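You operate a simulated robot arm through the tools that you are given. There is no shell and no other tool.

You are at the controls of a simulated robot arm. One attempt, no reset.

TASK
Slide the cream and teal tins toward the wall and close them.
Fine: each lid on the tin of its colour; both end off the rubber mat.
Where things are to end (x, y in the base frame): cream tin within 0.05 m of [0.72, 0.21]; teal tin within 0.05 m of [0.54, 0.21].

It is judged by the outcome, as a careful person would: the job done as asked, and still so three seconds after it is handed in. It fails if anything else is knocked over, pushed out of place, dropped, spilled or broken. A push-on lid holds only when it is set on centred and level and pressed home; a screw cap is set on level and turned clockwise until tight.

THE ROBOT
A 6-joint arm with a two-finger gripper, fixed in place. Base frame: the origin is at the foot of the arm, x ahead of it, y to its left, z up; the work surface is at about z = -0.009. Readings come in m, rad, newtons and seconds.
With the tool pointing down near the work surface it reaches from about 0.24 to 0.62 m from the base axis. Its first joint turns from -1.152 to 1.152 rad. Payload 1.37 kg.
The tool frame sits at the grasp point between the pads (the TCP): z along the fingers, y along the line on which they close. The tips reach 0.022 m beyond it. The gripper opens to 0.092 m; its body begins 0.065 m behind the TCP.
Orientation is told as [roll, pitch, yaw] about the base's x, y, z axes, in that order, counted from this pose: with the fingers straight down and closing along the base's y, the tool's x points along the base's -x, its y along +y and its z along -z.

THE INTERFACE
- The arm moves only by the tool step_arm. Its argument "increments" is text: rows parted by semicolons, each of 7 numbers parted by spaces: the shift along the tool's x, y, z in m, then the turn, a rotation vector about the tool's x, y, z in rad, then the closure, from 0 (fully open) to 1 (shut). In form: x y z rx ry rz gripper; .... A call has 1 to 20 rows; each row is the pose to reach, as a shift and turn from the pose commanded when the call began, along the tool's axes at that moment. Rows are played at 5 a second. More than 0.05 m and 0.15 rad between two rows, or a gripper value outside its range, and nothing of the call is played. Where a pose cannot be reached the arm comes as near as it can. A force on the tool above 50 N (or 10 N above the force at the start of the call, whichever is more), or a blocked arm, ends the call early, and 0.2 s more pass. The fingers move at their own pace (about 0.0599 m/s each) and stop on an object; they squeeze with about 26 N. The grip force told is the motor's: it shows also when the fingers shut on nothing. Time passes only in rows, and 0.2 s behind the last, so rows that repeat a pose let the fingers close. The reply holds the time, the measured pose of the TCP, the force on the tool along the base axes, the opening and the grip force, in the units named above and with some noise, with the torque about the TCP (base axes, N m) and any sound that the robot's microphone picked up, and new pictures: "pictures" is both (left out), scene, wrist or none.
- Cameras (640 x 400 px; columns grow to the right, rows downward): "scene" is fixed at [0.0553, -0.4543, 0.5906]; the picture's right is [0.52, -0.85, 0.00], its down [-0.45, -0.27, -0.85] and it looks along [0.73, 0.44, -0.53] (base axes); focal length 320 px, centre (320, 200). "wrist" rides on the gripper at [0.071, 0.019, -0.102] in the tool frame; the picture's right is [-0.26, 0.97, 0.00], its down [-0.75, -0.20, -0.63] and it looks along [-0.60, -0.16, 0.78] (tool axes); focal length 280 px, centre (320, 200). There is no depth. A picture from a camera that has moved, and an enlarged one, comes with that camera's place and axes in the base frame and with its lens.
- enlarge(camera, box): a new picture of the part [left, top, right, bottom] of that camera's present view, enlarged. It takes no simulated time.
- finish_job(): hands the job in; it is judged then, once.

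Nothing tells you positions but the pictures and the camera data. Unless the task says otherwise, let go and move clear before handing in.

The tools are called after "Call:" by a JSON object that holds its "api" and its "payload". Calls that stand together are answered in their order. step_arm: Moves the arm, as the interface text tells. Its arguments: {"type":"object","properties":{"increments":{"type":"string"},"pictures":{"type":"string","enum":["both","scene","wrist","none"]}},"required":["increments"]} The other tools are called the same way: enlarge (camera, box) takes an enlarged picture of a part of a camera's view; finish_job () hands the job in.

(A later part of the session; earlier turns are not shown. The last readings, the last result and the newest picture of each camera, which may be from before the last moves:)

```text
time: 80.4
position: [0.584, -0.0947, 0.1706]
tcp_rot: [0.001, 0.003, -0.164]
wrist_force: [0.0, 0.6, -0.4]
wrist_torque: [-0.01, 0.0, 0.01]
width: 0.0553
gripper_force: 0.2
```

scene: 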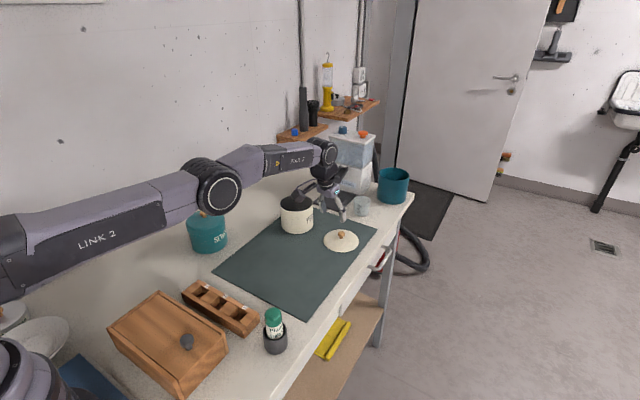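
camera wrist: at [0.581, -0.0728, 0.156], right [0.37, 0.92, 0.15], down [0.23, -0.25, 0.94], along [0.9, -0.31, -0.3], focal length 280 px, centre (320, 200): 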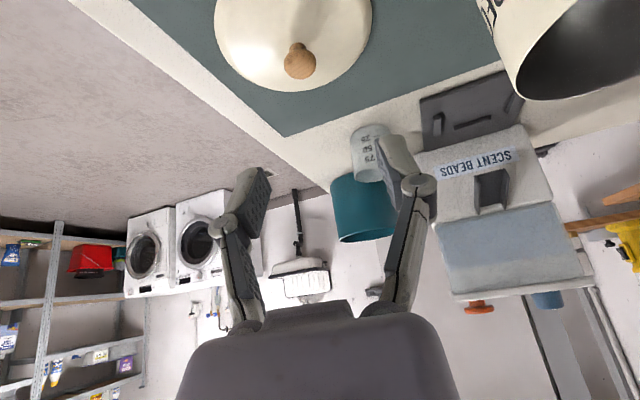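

Call:
{"api": "step_arm", "payload": {"increments": "-0.001 0.02 -0.01 0 0 -0.05 0.4; -0.002 0.04 -0.02 0 0 -0.1 0.4; -0.0036 0.06 -0.02 0 0 -0.14 0.4; -0.0036 0.0763 -0.02 0 -0.003 -0.164 0.65; -0.0036 0.0763 -0.02 0 -0.003 -0.164 0.65; -0.0036 0.0763 -0.02 0 -0.003 -0.164 0.65"}}

Call:
{"api": "enlarge", "payload": {"camera": "wrist", "box": [250, 60, 490, 260]}}

```text
time: 81.8
position: [0.6014, -0.0193, 0.19]
tcp_rot: [0.002, -0.002, -0.001]
wrist_force: [1.1, 0.4, -0.9]
wrist_torque: [0.03, 0.0, 0.02]
width: 0.0321
gripper_force: 0.0
camera wrist: at [0.5309, -0.0005, 0.2916], right [0.26, 0.97, 0.0], down [0.75, -0.21, 0.63], along [0.6, -0.16, -0.78], focal length 280 px, centre (320, 200)
```

scene: 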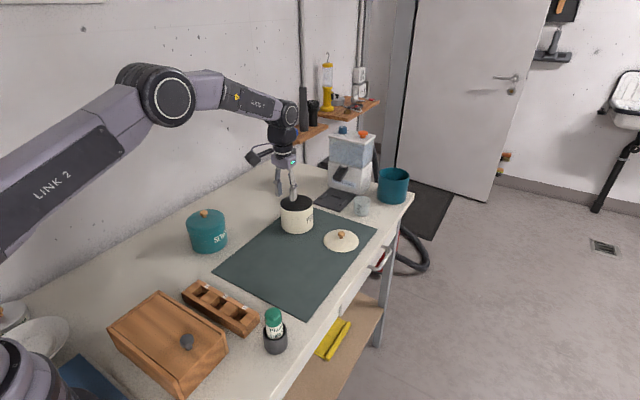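
wrist: 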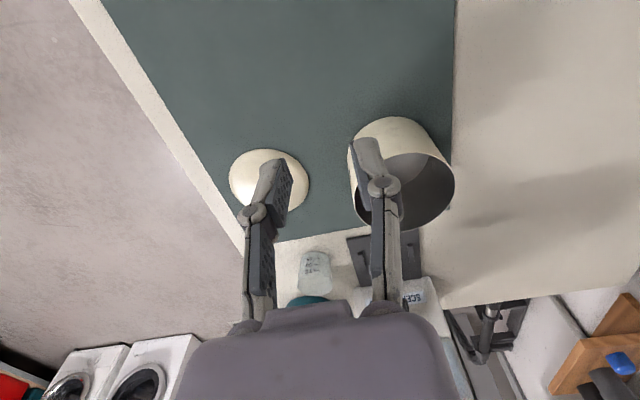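

```text
2.00 times, centred on (370, 160) of wrist
camera zoom: at [0.5309, -0.0005, 0.2916], right [0.26, 0.97, 0.0], down [0.75, -0.21, 0.63], along [0.6, -0.16, -0.78], focal length 561 px, centre (220, 280)
```

zoom: 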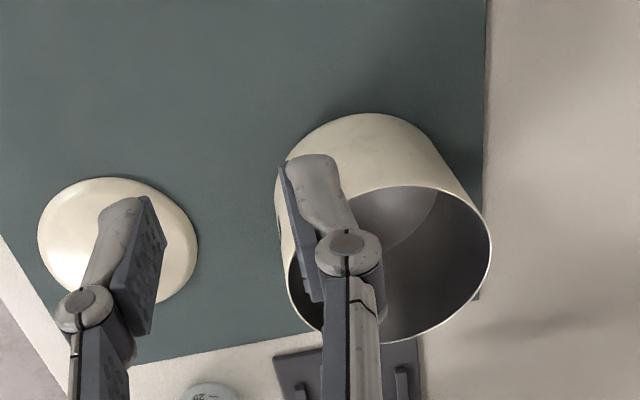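

The cream tin is at about (0.715, 0.036). It is open and its wall is thin, so I'll grip the wall at its -y side, one finger inside and one outside, and slide the tin. First I tilt and move above that spot.

Call:
{"api": "step_arm", "payload": {"increments": "-0.02 0.001 0.005 0 -0.1 0 0.65; -0.045 0.003 0.012 0 -0.2 0 0.65; -0.07 0.004 0.022 0 -0.3 0 0.65; -0.093 0.005 0.033 0 -0.4 0 0.65; -0.1136 0.0058 0.045 0 -0.5 0 0.65; -0.1136 0.0058 0.05 0 -0.5 0 0.65; -0.1136 0.0058 0.05 0 -0.5 0 0.65"}}

Call:
{"api": "enlarge", "payload": {"camera": "scene", "box": [250, 150, 370, 250]}}

Call:
{"api": "enlarge", "payload": {"camera": "wrist", "box": [240, 0, 440, 160]}}

```text
time: 83.4
position: [0.7138, -0.0128, 0.1396]
tcp_rot: [0.002, -0.502, 0.001]
wrist_force: [0.0, 0.7, 0.3]
wrist_torque: [0.01, -0.01, -0.01]
width: 0.0324
gripper_force: 0.0
camera wrist: at [0.6041, 0.0061, 0.195], right [0.23, 0.96, 0.13], down [0.36, -0.21, 0.91], along [0.9, -0.16, -0.39], focal length 280 px, centre (320, 200)
```

scene: 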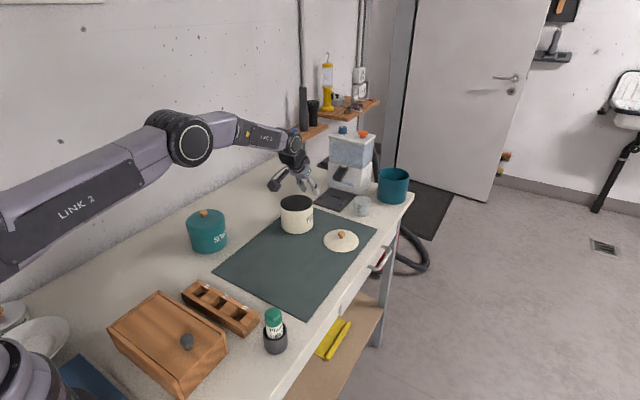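
wrist: 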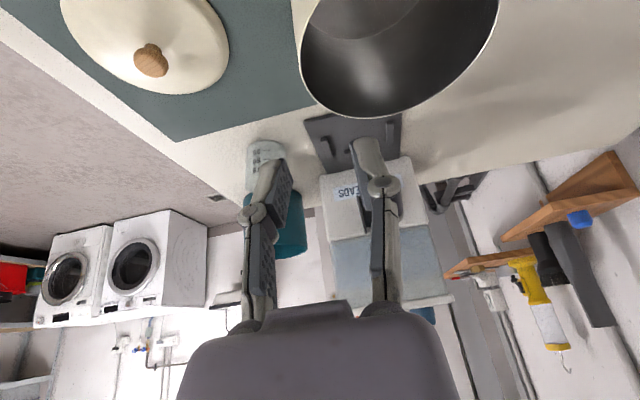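

```text
4.00 times, centred on (310, 200) of scene
camera zoom: at [0.0553, -0.4543, 0.5906], right [0.52, -0.85, 0.0], down [-0.45, -0.27, -0.85], along [0.73, 0.44, -0.53], focal length 1282 px, centre (360, 200)
```

zoom: 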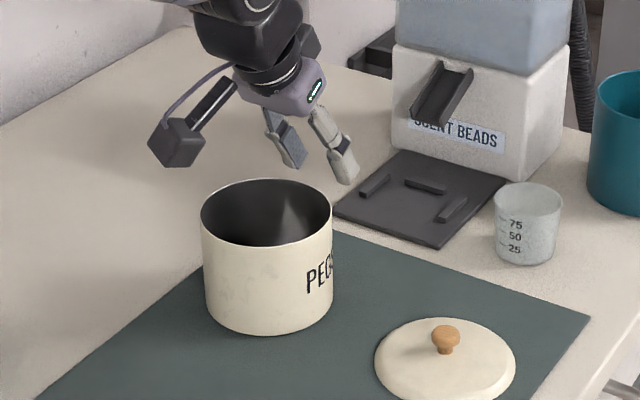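

```text
2.50 times, centred on (340, 80) of wrist
camera zoom: at [0.6041, 0.0061, 0.195], right [0.23, 0.96, 0.13], down [0.36, -0.21, 0.91], along [0.9, -0.16, -0.39], focal length 701 px, centre (270, 500)
```

zoom: 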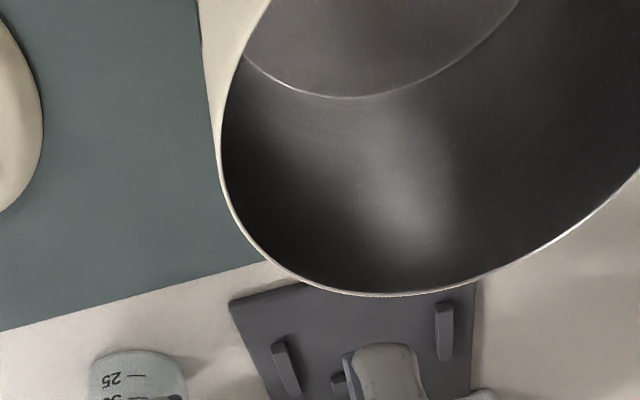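

The tin's centre measures (0.716, 0.0345), so the -y wall is at y = -0.0148, right between the fingers. Descending straight down over the wall.

Call:
{"api": "step_arm", "payload": {"increments": "0.0077 -0.001 0.014 0 0 0 0.65; 0.0153 -0.001 0.0281 0 0 0 0.65; 0.023 -0.001 0.0421 0 0 0 0.65; 0.0307 -0.001 0.0562 0 0 0 0.65; 0.0364 -0.001 0.0667 0 0 0 0.65; 0.0393 -0.001 0.072 0 0 0 0.65; 0.0393 -0.001 0.072 0 0 0 0.65"}}

Call:
{"api": "enlarge", "payload": {"camera": "scene", "box": [260, 160, 360, 250]}}

```text
time: 85.0
position: [0.7145, -0.015, 0.0565]
tcp_rot: [0.001, -0.504, 0.0]
wrist_force: [0.4, 0.2, 0.2]
wrist_torque: [0.03, -0.01, -0.01]
width: 0.0322
gripper_force: 0.0
camera wrist: at [0.6046, 0.0043, 0.1124], right [0.23, 0.96, 0.13], down [0.36, -0.21, 0.91], along [0.9, -0.16, -0.39], focal length 280 px, centre (320, 200)
```

scene: 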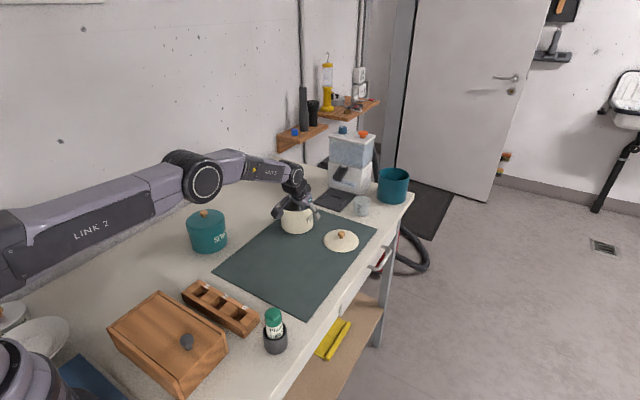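
wrist: 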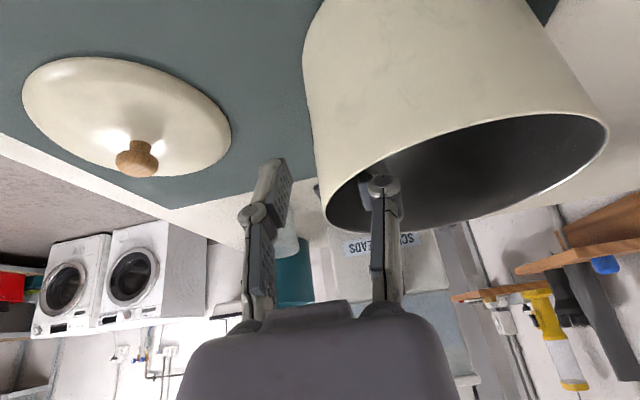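

```text
4.44 times, centred on (310, 205) of scene
camera zoom: at [0.0553, -0.4543, 0.5906], right [0.52, -0.85, 0.0], down [-0.45, -0.27, -0.85], along [0.73, 0.44, -0.53], focal length 1424 px, centre (364, 178)
```

zoom: 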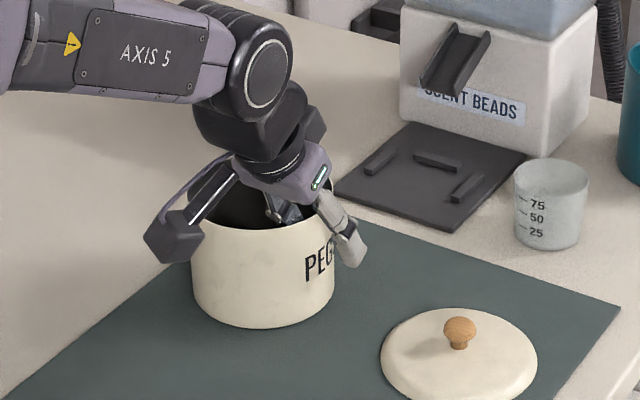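

One finger is inside, one outside, no contact. Closing on the wall.

Call:
{"api": "step_arm", "payload": {"increments": "0 0 0 0 0 0 0.8; 0 0 0 0 0 0 0.9; 0 0 0 0 0 0 1; 0 0 0 0 0 0 1; 0 0 0 0 0 0 1"}}

Call:
{"api": "enlarge", "payload": {"camera": "scene", "box": [260, 160, 360, 250]}}

```text
time: 86.2
position: [0.7163, -0.0145, 0.0572]
tcp_rot: [0.002, -0.503, 0.0]
wrist_force: [1.0, 0.4, 0.9]
wrist_torque: [-0.11, 0.01, 0.02]
width: 0.006
gripper_force: 26.0
camera wrist: at [0.6047, 0.0042, 0.1127], right [0.23, 0.96, 0.13], down [0.36, -0.21, 0.91], along [0.9, -0.16, -0.39], focal length 280 px, centre (320, 200)
```

scene: 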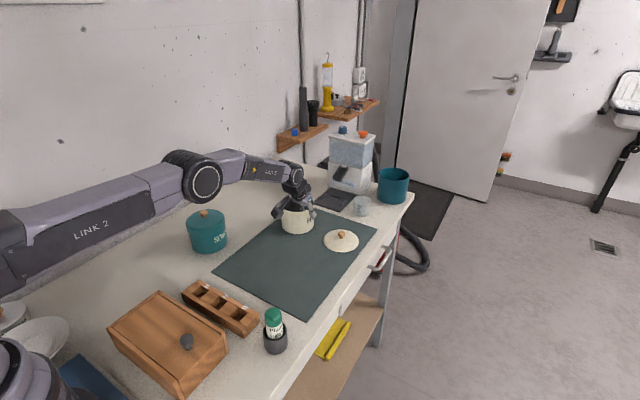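
wrist: 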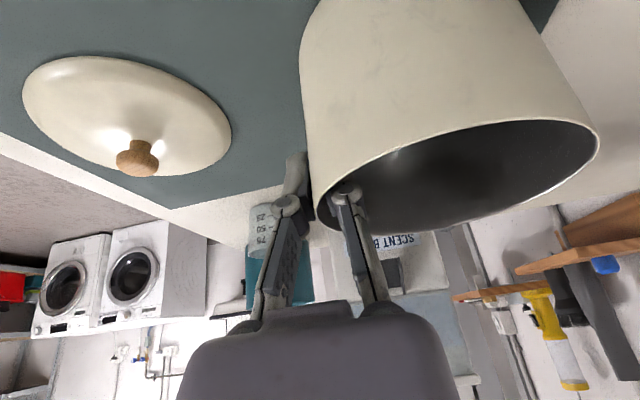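

```text
4.44 times, centred on (310, 205) of scene
camera zoom: at [0.0553, -0.4543, 0.5906], right [0.52, -0.85, 0.0], down [-0.45, -0.27, -0.85], along [0.73, 0.44, -0.53], focal length 1424 px, centre (364, 178)
```

zoom: 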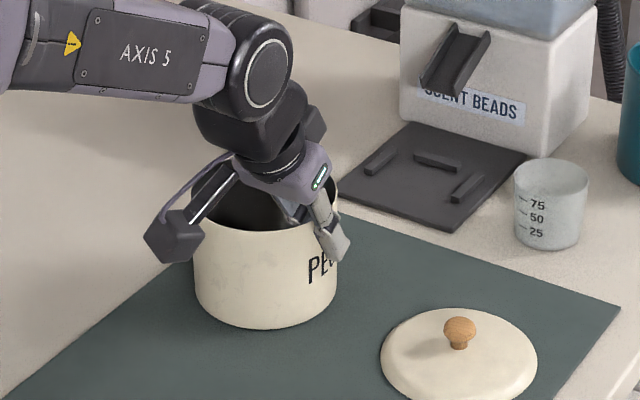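

The wall is gripped firmly. I'll slide the tin toward +y with small steps, checking halfway.

Call:
{"api": "step_arm", "payload": {"increments": "0.0008 0.009 -0.0004 0 0 0 1; 0.0016 0.018 -0.0009 0 0 0 1; 0.0024 0.027 -0.0013 0 0 0 1; 0.0032 0.036 -0.0017 0 0 0 1; 0.0039 0.045 -0.0021 0 0 0 1; 0.0047 0.054 -0.0026 0 0 0 1; 0.0055 0.063 -0.003 0 0 0 1; 0.0063 0.072 -0.0034 0 0 0 1; 0.007 0.08 -0.0038 0 0 0 1; 0.007 0.08 -0.0038 0 0 0 1"}}

Call:
{"api": "enlarge", "payload": {"camera": "scene", "box": [200, 150, 340, 260]}}

```text
time: 88.4
position: [0.7071, 0.0663, 0.0577]
tcp_rot: [0.003, -0.504, -0.001]
wrist_force: [-0.1, 0.6, 0.0]
wrist_torque: [-0.08, -0.03, -0.01]
width: 0.0059
gripper_force: 26.3
camera wrist: at [0.5965, 0.085, 0.1135], right [0.23, 0.96, 0.13], down [0.36, -0.21, 0.91], along [0.9, -0.16, -0.39], focal length 280 px, centre (320, 200)
```

scene: 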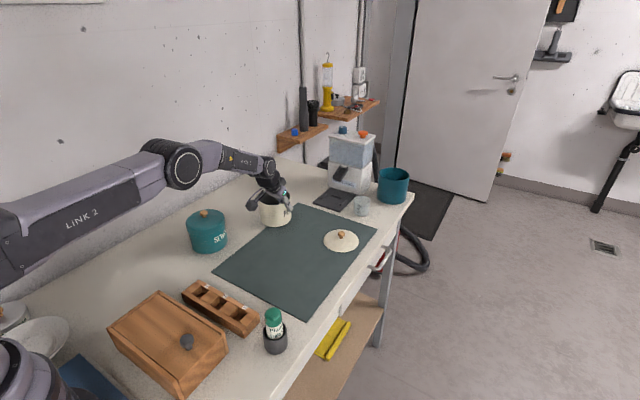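
wrist: 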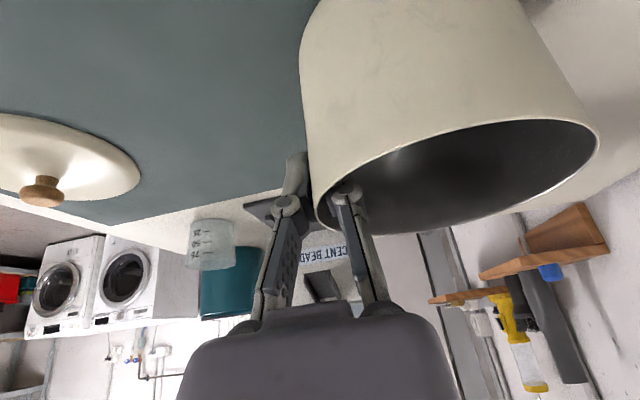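

```text
3.64 times, centred on (270, 205) of scene
camera zoom: at [0.0553, -0.4543, 0.5906], right [0.52, -0.85, 0.0], down [-0.45, -0.27, -0.85], along [0.73, 0.44, -0.53], focal length 1165 px, centre (502, 182)
```

zoom: 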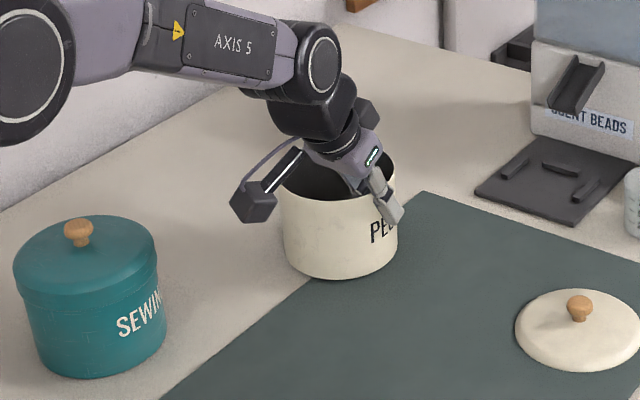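

The tin slides along cleanly. Continuing to about (0.70, 0.195).

Call:
{"api": "step_arm", "payload": {"increments": "0.0008 0.009 -0.0004 0 0 0 1; 0.0016 0.018 -0.0009 0 0 0 1; 0.0024 0.027 -0.0013 0 0 0 1; 0.0032 0.036 -0.0017 0 0 0 1; 0.0039 0.045 -0.0021 0 0 0 1; 0.0047 0.054 -0.0026 0 0 0 1; 0.0055 0.063 -0.003 0 0 0 1; 0.0063 0.072 -0.0034 0 0 0 1; 0.007 0.081 -0.0038 0 0 0 1; 0.007 0.081 -0.0038 0 0 0 1"}}

Call:
{"api": "enlarge", "payload": {"camera": "scene", "box": [180, 140, 320, 260]}}

```text
time: 90.6
position: [0.6993, 0.147, 0.0578]
tcp_rot: [0.002, -0.503, 0.001]
wrist_force: [1.1, -1.0, -0.6]
wrist_torque: [-0.1, 0.04, -0.02]
width: 0.0061
gripper_force: 26.0
camera wrist: at [0.589, 0.1653, 0.1126], right [0.23, 0.96, 0.13], down [0.36, -0.21, 0.91], along [0.9, -0.16, -0.39], focal length 280 px, centre (320, 200)
```

scene: 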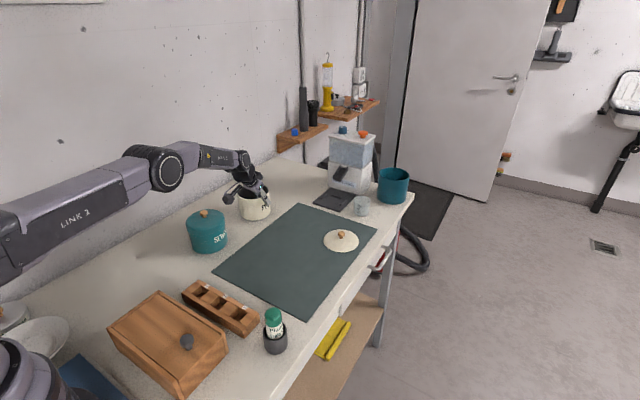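
wrist: 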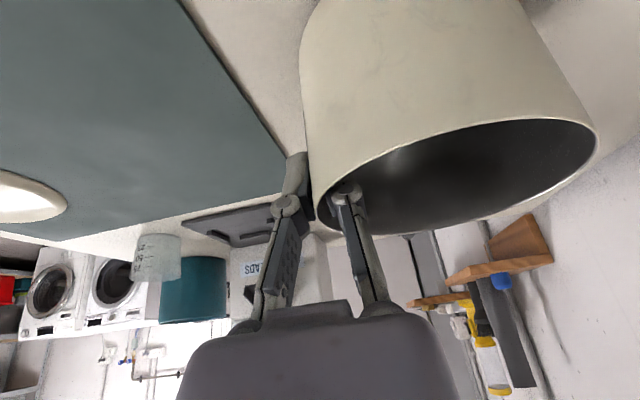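

```text
3.33 times, centred on (250, 200) of scene
camera zoom: at [0.0553, -0.4543, 0.5906], right [0.52, -0.85, 0.0], down [-0.45, -0.27, -0.85], along [0.73, 0.44, -0.53], focal length 1068 px, centre (553, 200)
```

zoom: 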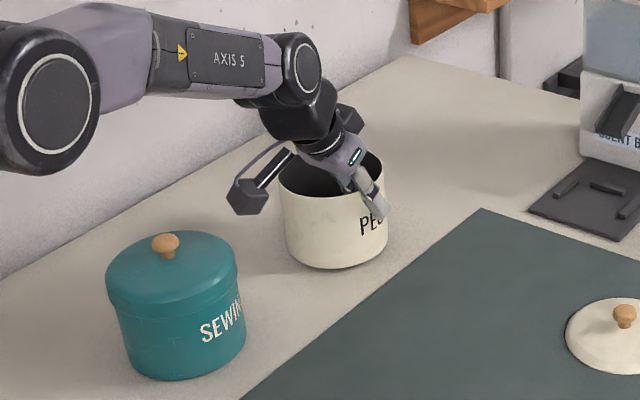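

The tin is at about (0.70, 0.196), fully on the bench. I'll lower 1.5 mm to set it down flat, open, and rise straight out.

Call:
{"api": "step_arm", "payload": {"increments": "0.0007 0 0.0013 0 0 0 1; 0.0007 0 0.0013 0 0 0 0.85; 0.0007 0 0.0013 0 0 0 0.7; 0.0007 0 0.0013 0 0 0 0.65; -0.004 0 -0.008 0 0 0 0.65; -0.012 0 -0.022 0 0 0 0.65; -0.022 0 -0.04 0 0 0 0.65; -0.034 0 -0.062 0 0 0 0.65; -0.043 0 -0.079 0 0 0 0.65; -0.043 0 -0.079 0 0 0 0.65"}}

Call:
{"api": "enlarge", "payload": {"camera": "scene", "box": [180, 140, 320, 260]}}

Call:
{"api": "enlarge", "payload": {"camera": "wrist", "box": [240, 0, 560, 200]}}

```text
time: 92.8
position: [0.6983, 0.1474, 0.148]
tcp_rot: [0.001, -0.503, -0.001]
wrist_force: [1.4, 0.7, -0.8]
wrist_torque: [0.0, 0.0, -0.03]
width: 0.0323
gripper_force: 0.1
camera wrist: at [0.5879, 0.166, 0.2034], right [0.23, 0.96, 0.13], down [0.36, -0.21, 0.91], along [0.9, -0.16, -0.39], focal length 280 px, centre (320, 200)
```

scene: 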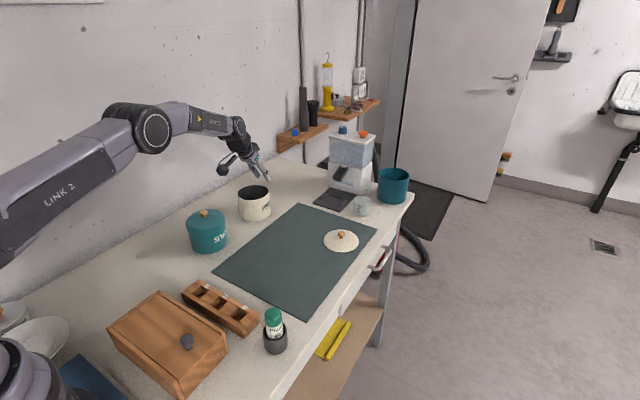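
wrist: 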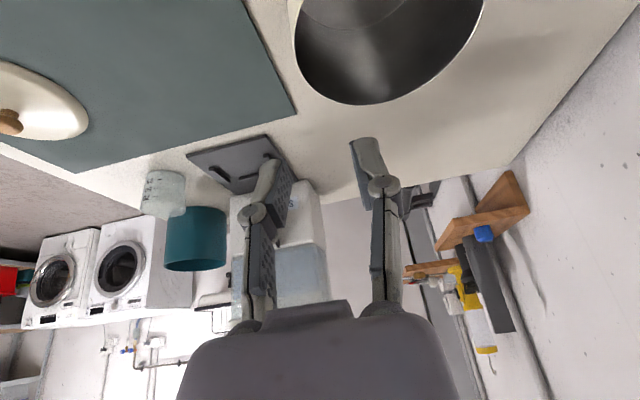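

```text
3.33 times, centred on (250, 200) of scene
camera zoom: at [0.0553, -0.4543, 0.5906], right [0.52, -0.85, 0.0], down [-0.45, -0.27, -0.85], along [0.73, 0.44, -0.53], focal length 1068 px, centre (553, 200)
```

zoom: 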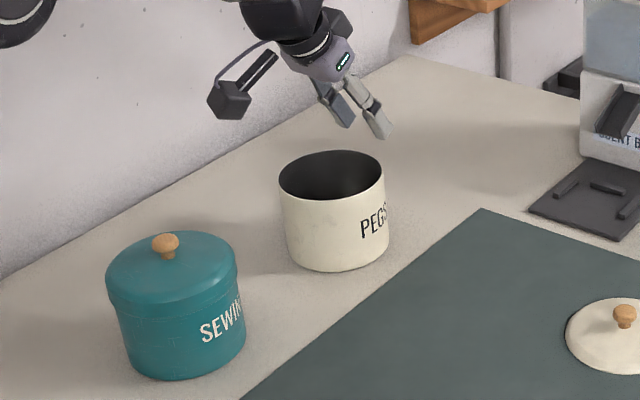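

```text
2.00 times, centred on (400, 100) of wrist
camera zoom: at [0.5879, 0.166, 0.2034], right [0.23, 0.96, 0.13], down [0.36, -0.21, 0.91], along [0.9, -0.16, -0.39], focal length 561 px, centre (160, 400)
```

zoom: 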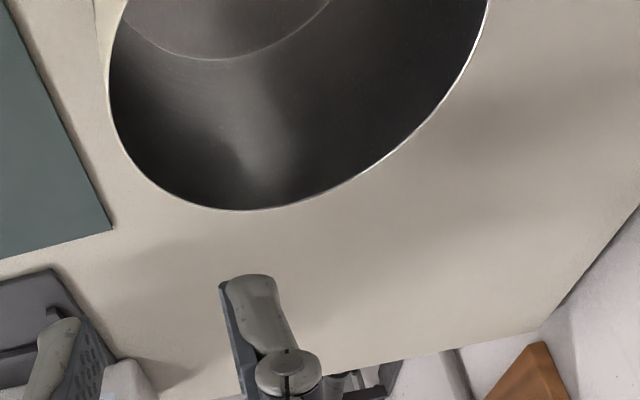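

The cream tin stands upright at about (0.699, 0.195), 2.6 cm from the nominal spot and off the mat. Now I go to the cream lid, keeping the 0.5 rad tilt.

Call:
{"api": "step_arm", "payload": {"increments": "0 -0.04 0 0 0 0 0.5; 0 -0.08 0 0 0 0 0.3; 0 -0.12 0 0 0 0 0.3; 0.001 -0.16 0.005 0 0 0 0.3; 0.004 -0.2 0.015 0 0 0 0.3; 0.01 -0.235 0.033 0 0 0 0.3; 0.0187 -0.265 0.0559 0 0 0 0.3; 0.0187 -0.265 0.0559 0 0 0 0.3; 0.0187 -0.265 0.0559 0 0 0 0.3"}}

Call:
{"api": "enlarge", "payload": {"camera": "wrist", "box": [220, 0, 420, 160]}}

Call:
{"api": "enlarge", "payload": {"camera": "scene", "box": [300, 180, 400, 260]}}

```text
time: 94.8
position: [0.7095, -0.1185, 0.0878]
tcp_rot: [0.002, -0.504, 0.001]
wrist_force: [0.0, -0.1, 0.2]
wrist_torque: [-0.02, 0.01, 0.04]
width: 0.0643
gripper_force: 0.1
camera wrist: at [0.5984, -0.1002, 0.1432], right [0.23, 0.96, 0.13], down [0.36, -0.21, 0.91], along [0.9, -0.16, -0.39], focal length 280 px, centre (320, 200)
```

scene: 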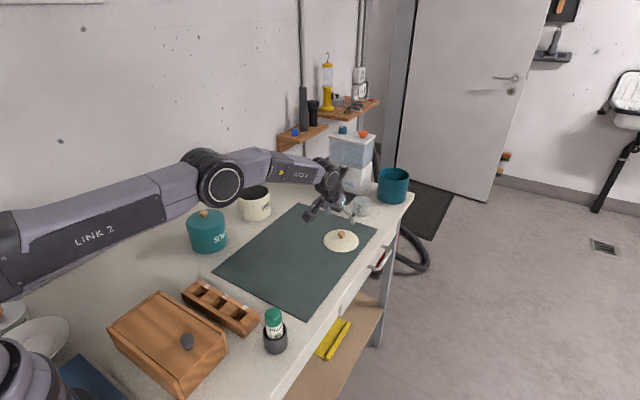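
wrist: 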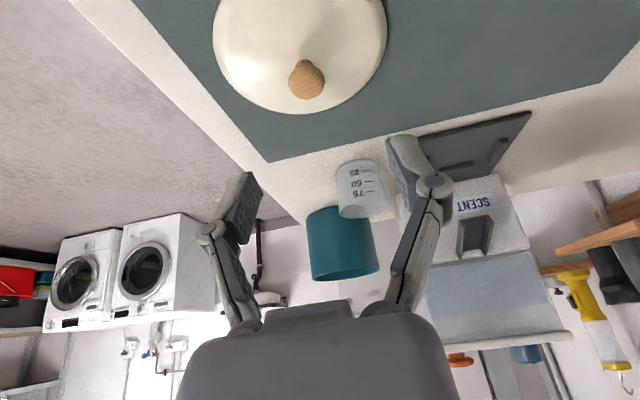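

```text
2.50 times, centred on (320, 80) of wrist
camera zoom: at [0.5984, -0.1002, 0.1432], right [0.23, 0.96, 0.13], down [0.36, -0.21, 0.91], along [0.9, -0.16, -0.39], focal length 701 px, centre (320, 500)
```

zoom: 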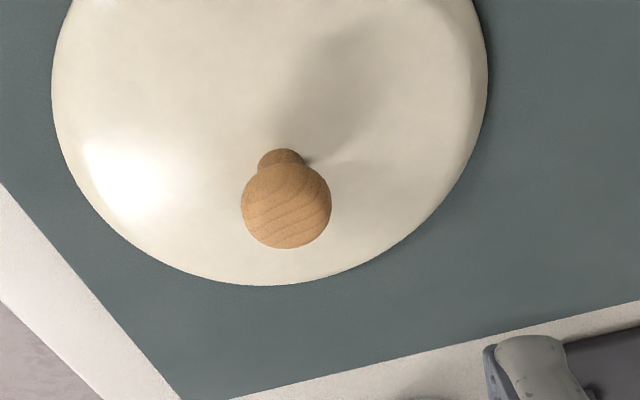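

```text
5.00 times, centred on (350, 220) of scene
camera zoom: at [0.0553, -0.4543, 0.5906], right [0.52, -0.85, 0.0], down [-0.45, -0.27, -0.85], along [0.73, 0.44, -0.53], focal length 1602 px, centre (170, 100)
```

zoom: 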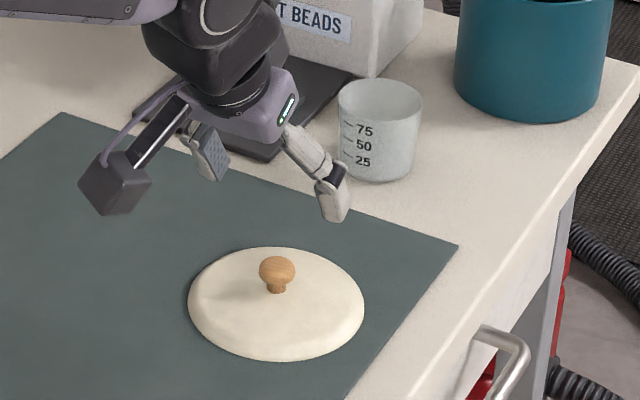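

The cream knob is at about (0.718, -0.119), z about 0.016. I'll come down over it with the fingers straddling it.

Call:
{"api": "step_arm", "payload": {"increments": "0.005 -0.0008 0.011 0 0 0 0.3; 0.011 -0.0008 0.022 0 0 0 0.3; 0.017 -0.0008 0.033 0 0 0 0.3; 0.022 -0.0008 0.043 0 0 0 0.3; 0.0272 -0.0008 0.0529 0 0 0 0.3; 0.0272 -0.0008 0.0529 0 0 0 0.3"}}

Call:
{"api": "enlarge", "payload": {"camera": "wrist", "box": [200, 80, 440, 240]}}

Call:
{"api": "enlarge", "payload": {"camera": "scene", "box": [300, 180, 400, 260]}}

```text
time: 96.2
position: [0.7101, -0.1179, 0.0304]
tcp_rot: [0.002, -0.502, 0.001]
wrist_force: [-0.9, -0.1, -0.1]
wrist_torque: [-0.03, -0.01, 0.0]
width: 0.0645
gripper_force: 0.1
camera wrist: at [0.5983, -0.0999, 0.0854], right [0.23, 0.96, 0.13], down [0.36, -0.21, 0.91], along [0.9, -0.16, -0.39], focal length 280 px, centre (320, 200)
```

scene: 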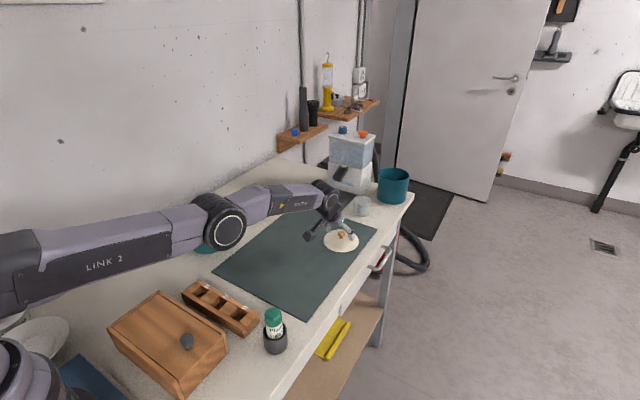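
wrist: 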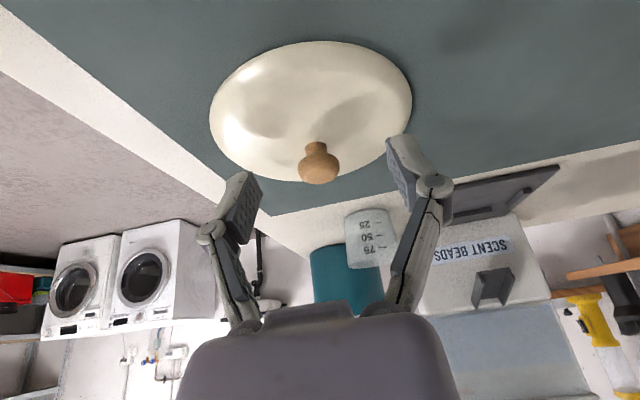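

```text
2.50 times, centred on (320, 160) of wrist
camera zoom: at [0.5983, -0.0999, 0.0854], right [0.23, 0.96, 0.13], down [0.36, -0.21, 0.91], along [0.9, -0.16, -0.39], focal length 701 px, centre (320, 300)
```

zoom: 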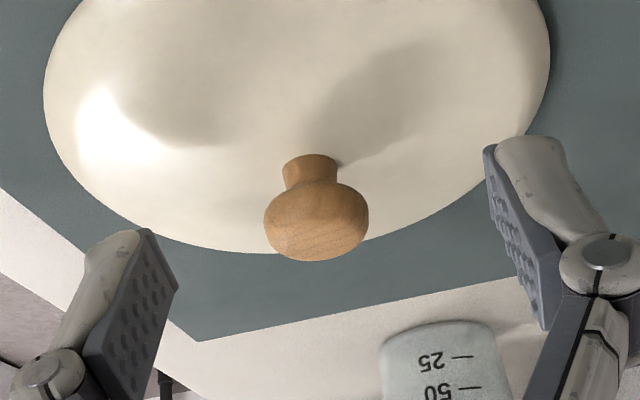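

```text
5.00 times, centred on (350, 220) of scene
camera zoom: at [0.0553, -0.4543, 0.5906], right [0.52, -0.85, 0.0], down [-0.45, -0.27, -0.85], along [0.73, 0.44, -0.53], focal length 1602 px, centre (170, 100)
```

zoom: 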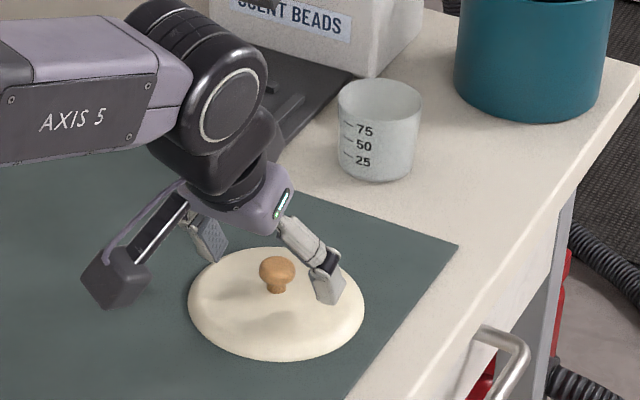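

The knob is centred between the pads, 12 mm beyond the TCP. Closing the grip.

Call:
{"api": "step_arm", "payload": {"increments": "0 0 0 0 0 0 0.6; 0 0 0 0 0 0 0.8; 0 0 0 0 0 0 1; 0 0 0 0 0 0 1; 0 0 0 0 0 0 1; 0 0 0 0 0 0 1"}}

Call:
{"api": "enlarge", "payload": {"camera": "wrist", "box": [200, 80, 440, 240]}}

```text
time: 97.6
position: [0.7091, -0.1191, 0.0302]
tcp_rot: [0.003, -0.502, 0.0]
wrist_force: [-0.3, -0.8, 1.1]
wrist_torque: [0.0, -0.03, -0.01]
width: 0.0204
gripper_force: 25.8
camera wrist: at [0.5984, -0.1, 0.0858], right [0.23, 0.96, 0.13], down [0.36, -0.21, 0.91], along [0.9, -0.16, -0.39], focal length 280 px, centre (320, 200)
```

scene: 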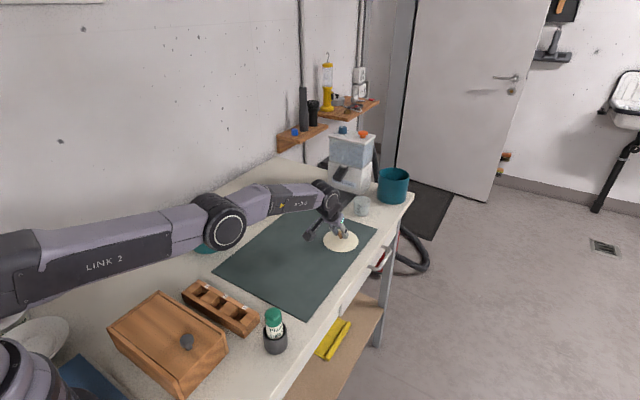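
wrist: 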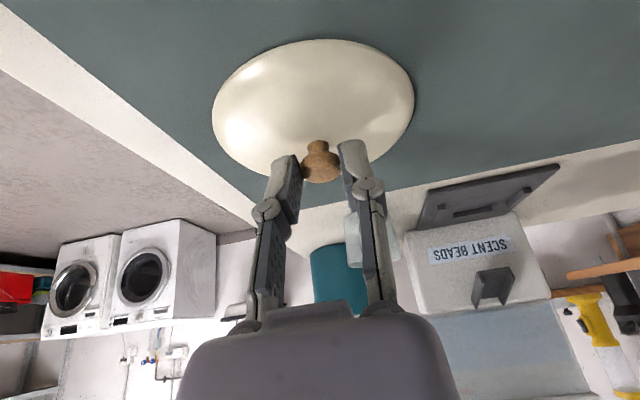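

```text
2.50 times, centred on (320, 160) of wrist
camera zoom: at [0.5984, -0.1, 0.0858], right [0.23, 0.96, 0.13], down [0.36, -0.21, 0.91], along [0.9, -0.16, -0.39], focal length 701 px, centre (320, 300)
```

zoom: 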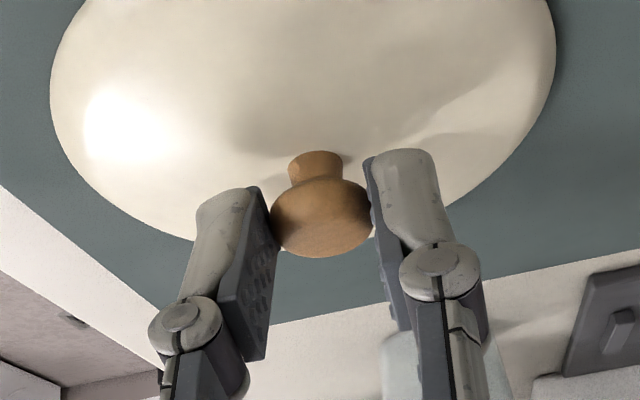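

The knob is held, 20.4 mm wide. I'll lift it carefully and check that the lid hangs level.

Call:
{"api": "step_arm", "payload": {"increments": "-0.0048 0 -0.0088 0 0 0 1; -0.012 0 -0.022 0 0 0 1; -0.0216 0 -0.0395 0 0 0 1; -0.0336 0 -0.0615 0 0 0 1; -0.0479 0 -0.0878 0 0 0 1; -0.0623 0 -0.1141 0 0 0 1; -0.0623 0 -0.1141 0 0 0 1; -0.0623 0 -0.1141 0 0 0 1"}}

Call:
{"api": "enlarge", "payload": {"camera": "scene", "box": [280, 140, 400, 230]}}

Call:
{"api": "enlarge", "payload": {"camera": "wrist", "box": [200, 20, 440, 220]}}

```text
time: 99.4
position: [0.7115, -0.1186, 0.1625]
tcp_rot: [0.002, -0.504, -0.001]
wrist_force: [-0.6, 0.0, -1.0]
wrist_torque: [0.01, 0.0, 0.0]
width: 0.0201
gripper_force: 26.0
camera wrist: at [0.6, -0.1006, 0.2158], right [0.23, 0.96, 0.13], down [0.36, -0.21, 0.91], along [0.9, -0.16, -0.39], focal length 280 px, centre (320, 200)
```

scene: 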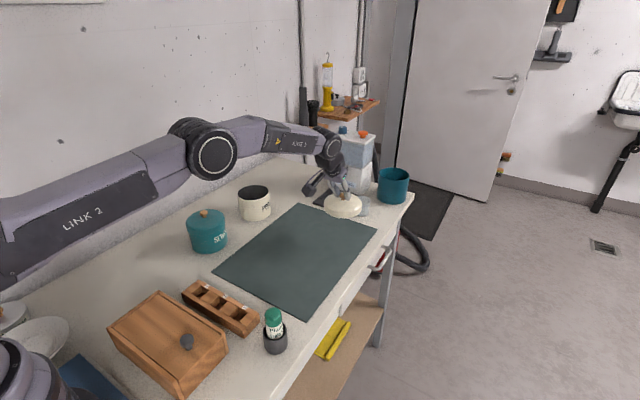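
wrist: 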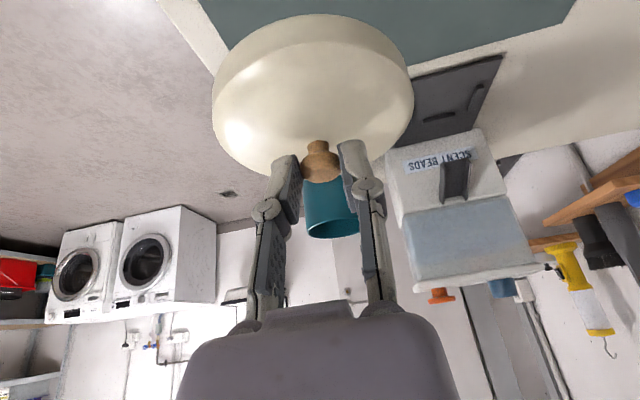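

```text
4.44 times, centred on (340, 185) of scene
camera zoom: at [0.0553, -0.4543, 0.5906], right [0.52, -0.85, 0.0], down [-0.45, -0.27, -0.85], along [0.73, 0.44, -0.53], focal length 1424 px, centre (231, 267)
```

zoom: 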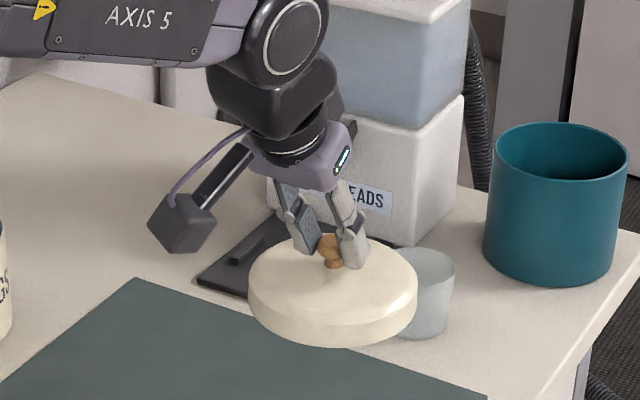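

```text
2.00 times, centred on (320, 120) of wrist
camera zoom: at [0.6, -0.1006, 0.2158], right [0.23, 0.96, 0.13], down [0.36, -0.21, 0.91], along [0.9, -0.16, -0.39], focal length 561 px, centre (320, 360)
```

zoom: 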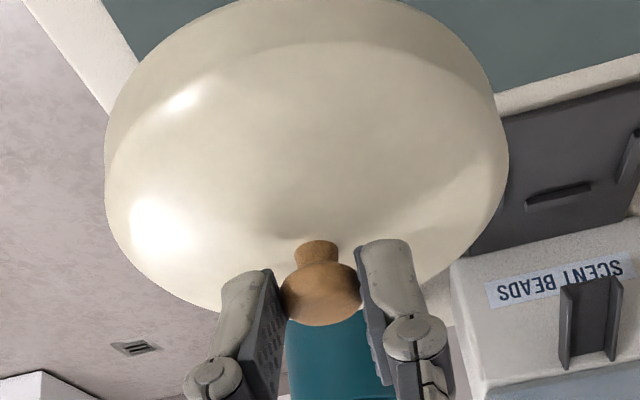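

The lid hangs level. I'll carry it over to the cream tin at a safe height, then come down to a hover.

Call:
{"api": "step_arm", "payload": {"increments": "0.0018 0.04 -0.001 0 0 0 1; 0.0037 0.08 -0.002 0 0 0 1; 0.0055 0.12 -0.003 0 0 0 1; 0.0074 0.16 -0.004 0 0 0 1; 0.0092 0.2 -0.005 0 0 0 1; 0.011 0.24 -0.006 0 0 0 1; 0.0129 0.28 -0.007 0 0 0 1; 0.0145 0.3138 -0.0079 0 0 0 1; 0.02 0.3138 0.002 0 0 0 1; 0.0267 0.3138 0.0145 0 0 0 1; 0.0267 0.3138 0.0145 0 0 0 1; 0.0267 0.3138 0.0145 0 0 0 1"}}

Call:
{"api": "enlarge", "payload": {"camera": "scene", "box": [220, 160, 290, 230]}}

Call:
{"api": "enlarge", "payload": {"camera": "wrist", "box": [200, 0, 440, 200]}}

```text
time: 102.0
position: [0.6938, 0.1955, 0.135]
tcp_rot: [0.001, -0.503, 0.001]
wrist_force: [-0.3, 0.6, 0.1]
wrist_torque: [0.0, 0.03, 0.02]
width: 0.0198
gripper_force: 26.0
camera wrist: at [0.5841, 0.2139, 0.1901], right [0.23, 0.96, 0.13], down [0.36, -0.21, 0.91], along [0.9, -0.16, -0.39], focal length 280 px, centre (320, 200)
```

scene: 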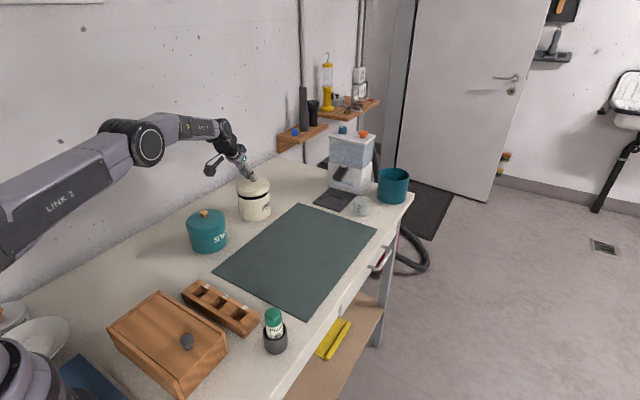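
wrist: 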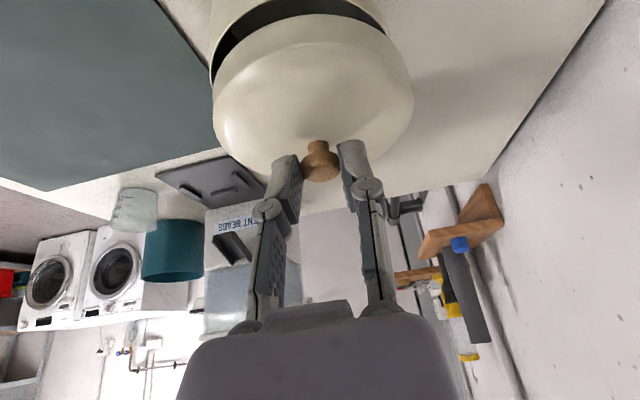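

```text
5.71 times, centred on (255, 195) of scene
camera zoom: at [0.0553, -0.4543, 0.5906], right [0.52, -0.85, 0.0], down [-0.45, -0.27, -0.85], along [0.73, 0.44, -0.53], focal length 1831 px, centre (691, 229)
```

zoom: 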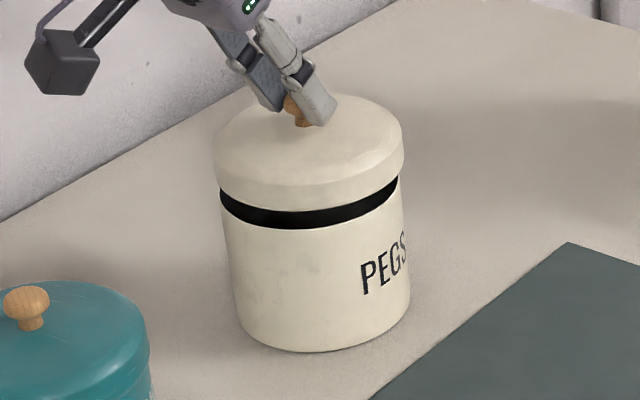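

```text
2.00 times, centred on (320, 100) of wrist
camera zoom: at [0.5841, 0.2139, 0.1901], right [0.23, 0.96, 0.13], down [0.36, -0.21, 0.91], along [0.9, -0.16, -0.39], focal length 561 px, centre (320, 400)
```

zoom: 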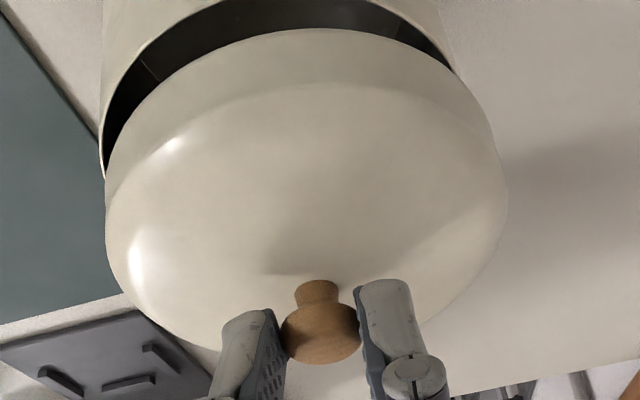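

The lid hovers over the cream tin, and the wrist view shows the tin's near rim a bit further left (-y). I'll shift slightly and lower until the gap is only a few millimetres, where the alignment is easier to judge.

Call:
{"api": "step_arm", "payload": {"increments": "0.002 -0.0008 0.002 0 0 0 1; 0.004 -0.0008 0.006 0 0 0 1; 0.0062 -0.0008 0.0091 0 0 0 1; 0.0062 -0.0008 0.0091 0 0 0 1; 0.0062 -0.0008 0.0091 0 0 0 1"}}

Call:
{"api": "enlarge", "payload": {"camera": "scene", "box": [228, 180, 252, 204]}}

Call:
{"api": "enlarge", "payload": {"camera": "scene", "box": [256, 178, 280, 202]}}

Call:
{"api": "enlarge", "payload": {"camera": "wrist", "box": [200, 0, 320, 100]}}

Call:
{"api": "enlarge", "payload": {"camera": "wrist", "box": [310, 0, 430, 100]}}

```text
time: 103.2
position: [0.6934, 0.1946, 0.1244]
tcp_rot: [0.001, -0.502, 0.0]
wrist_force: [0.1, 0.2, 0.3]
wrist_torque: [-0.01, 0.02, 0.02]
width: 0.0198
gripper_force: 26.1
camera wrist: at [0.5823, 0.2131, 0.179], right [0.23, 0.96, 0.13], down [0.36, -0.21, 0.91], along [0.9, -0.16, -0.39], focal length 280 px, centre (320, 200)
```

scene: 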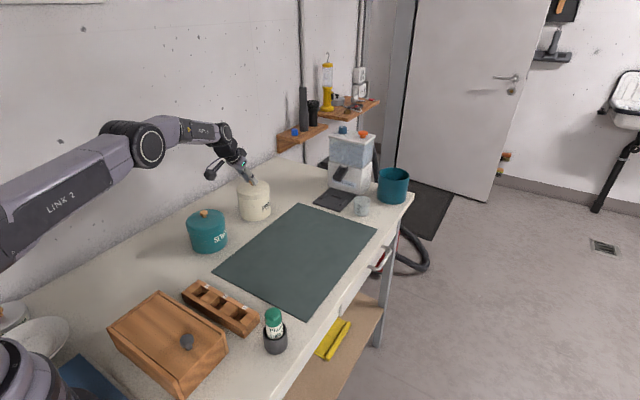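
wrist: 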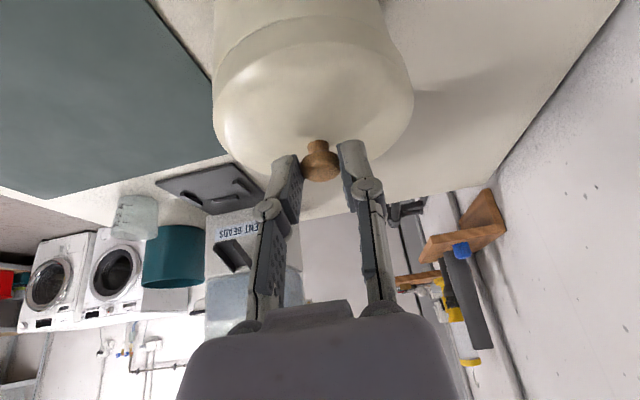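

```text
16.00 times, centred on (240, 192) of scene
camera zoom: at [0.0553, -0.4543, 0.5906], right [0.52, -0.85, 0.0], down [-0.45, -0.27, -0.85], along [0.73, 0.44, -0.53], focal length 5127 px, centre (1600, 328)
```

zoom: 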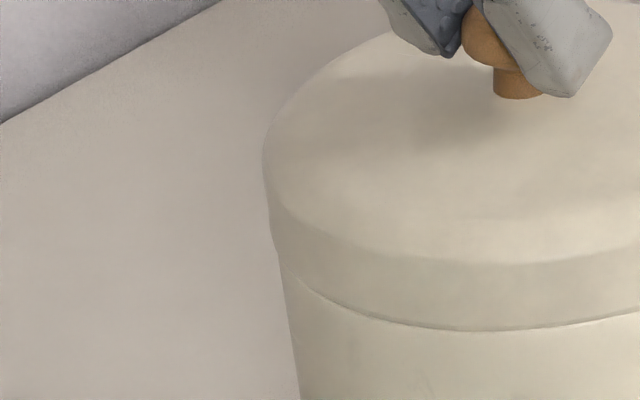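

```text
16.00 times, centred on (268, 190) of scene
camera zoom: at [0.0553, -0.4543, 0.5906], right [0.52, -0.85, 0.0], down [-0.45, -0.27, -0.85], along [0.73, 0.44, -0.53], focal length 5127 px, centre (1152, 360)
```

zoom: 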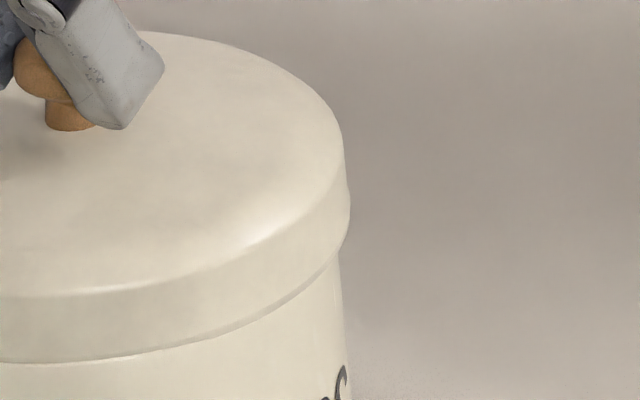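

```text
4.00 times, centred on (260, 50) of wrist
camera zoom: at [0.5823, 0.2131, 0.179], right [0.23, 0.96, 0.13], down [0.36, -0.21, 0.91], along [0.9, -0.16, -0.39], focal length 1122 px, centre (560, 800)
```

zoom: 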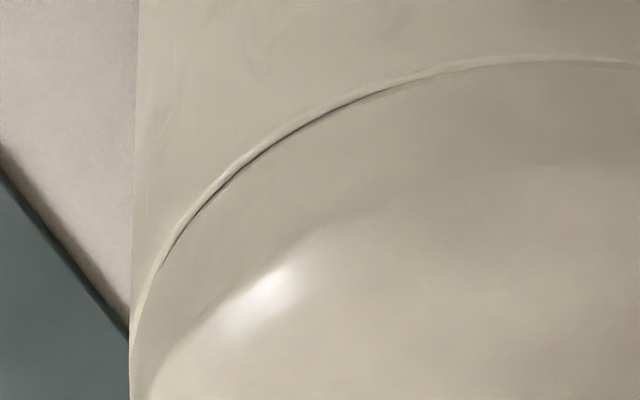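

```text
4.00 times, centred on (370, 50) of wrist
camera zoom: at [0.5823, 0.2131, 0.179], right [0.23, 0.96, 0.13], down [0.36, -0.21, 0.91], along [0.9, -0.16, -0.39], focal length 1122 px, centre (120, 800)
```

zoom: 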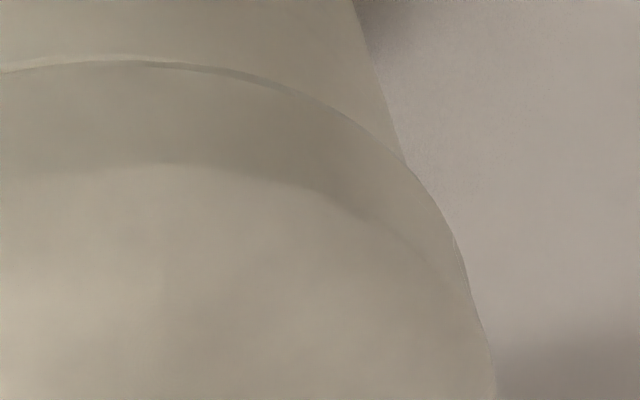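

Left and right silhouettes say the lid is about 1.5 mm too far to +y. I'll take finer zooms of the lid's side edges in the wrist view.

Call:
{"api": "enlarge", "payload": {"camera": "wrist", "box": [200, 50, 240, 140]}}

Call:
{"api": "enlarge", "payload": {"camera": "wrist", "box": [384, 20, 424, 110]}}

Call:
{"api": "enlarge", "payload": {"camera": "wrist", "box": [280, 125, 360, 195]}}

```text
4.44 times, centred on (220, 95) of wrist
camera zoom: at [0.5823, 0.2131, 0.179], right [0.23, 0.96, 0.13], down [0.36, -0.21, 0.91], along [0.9, -0.16, -0.39], focal length 1246 px, centre (764, 667)
```

zoom: 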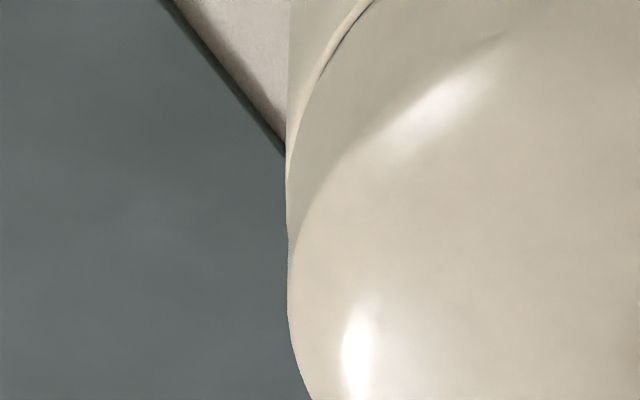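

```text
4.44 times, centred on (404, 65) of wrist
camera zoom: at [0.5823, 0.2131, 0.179], right [0.23, 0.96, 0.13], down [0.36, -0.21, 0.91], along [0.9, -0.16, -0.39], focal length 1246 px, centre (-53, 800)
```

zoom: 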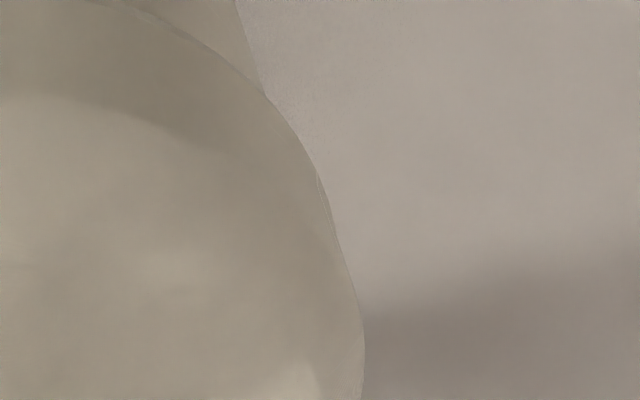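

```text
5.71 times, centred on (320, 160) of wrist
camera zoom: at [0.5823, 0.2131, 0.179], right [0.23, 0.96, 0.13], down [0.36, -0.21, 0.91], along [0.9, -0.16, -0.39], focal length 1602 px, centre (320, 429)
```

zoom: 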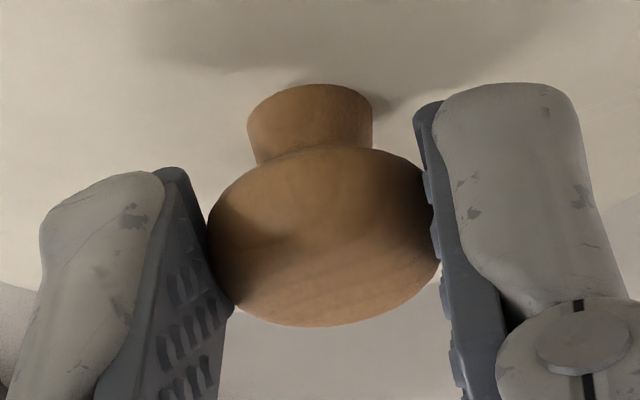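

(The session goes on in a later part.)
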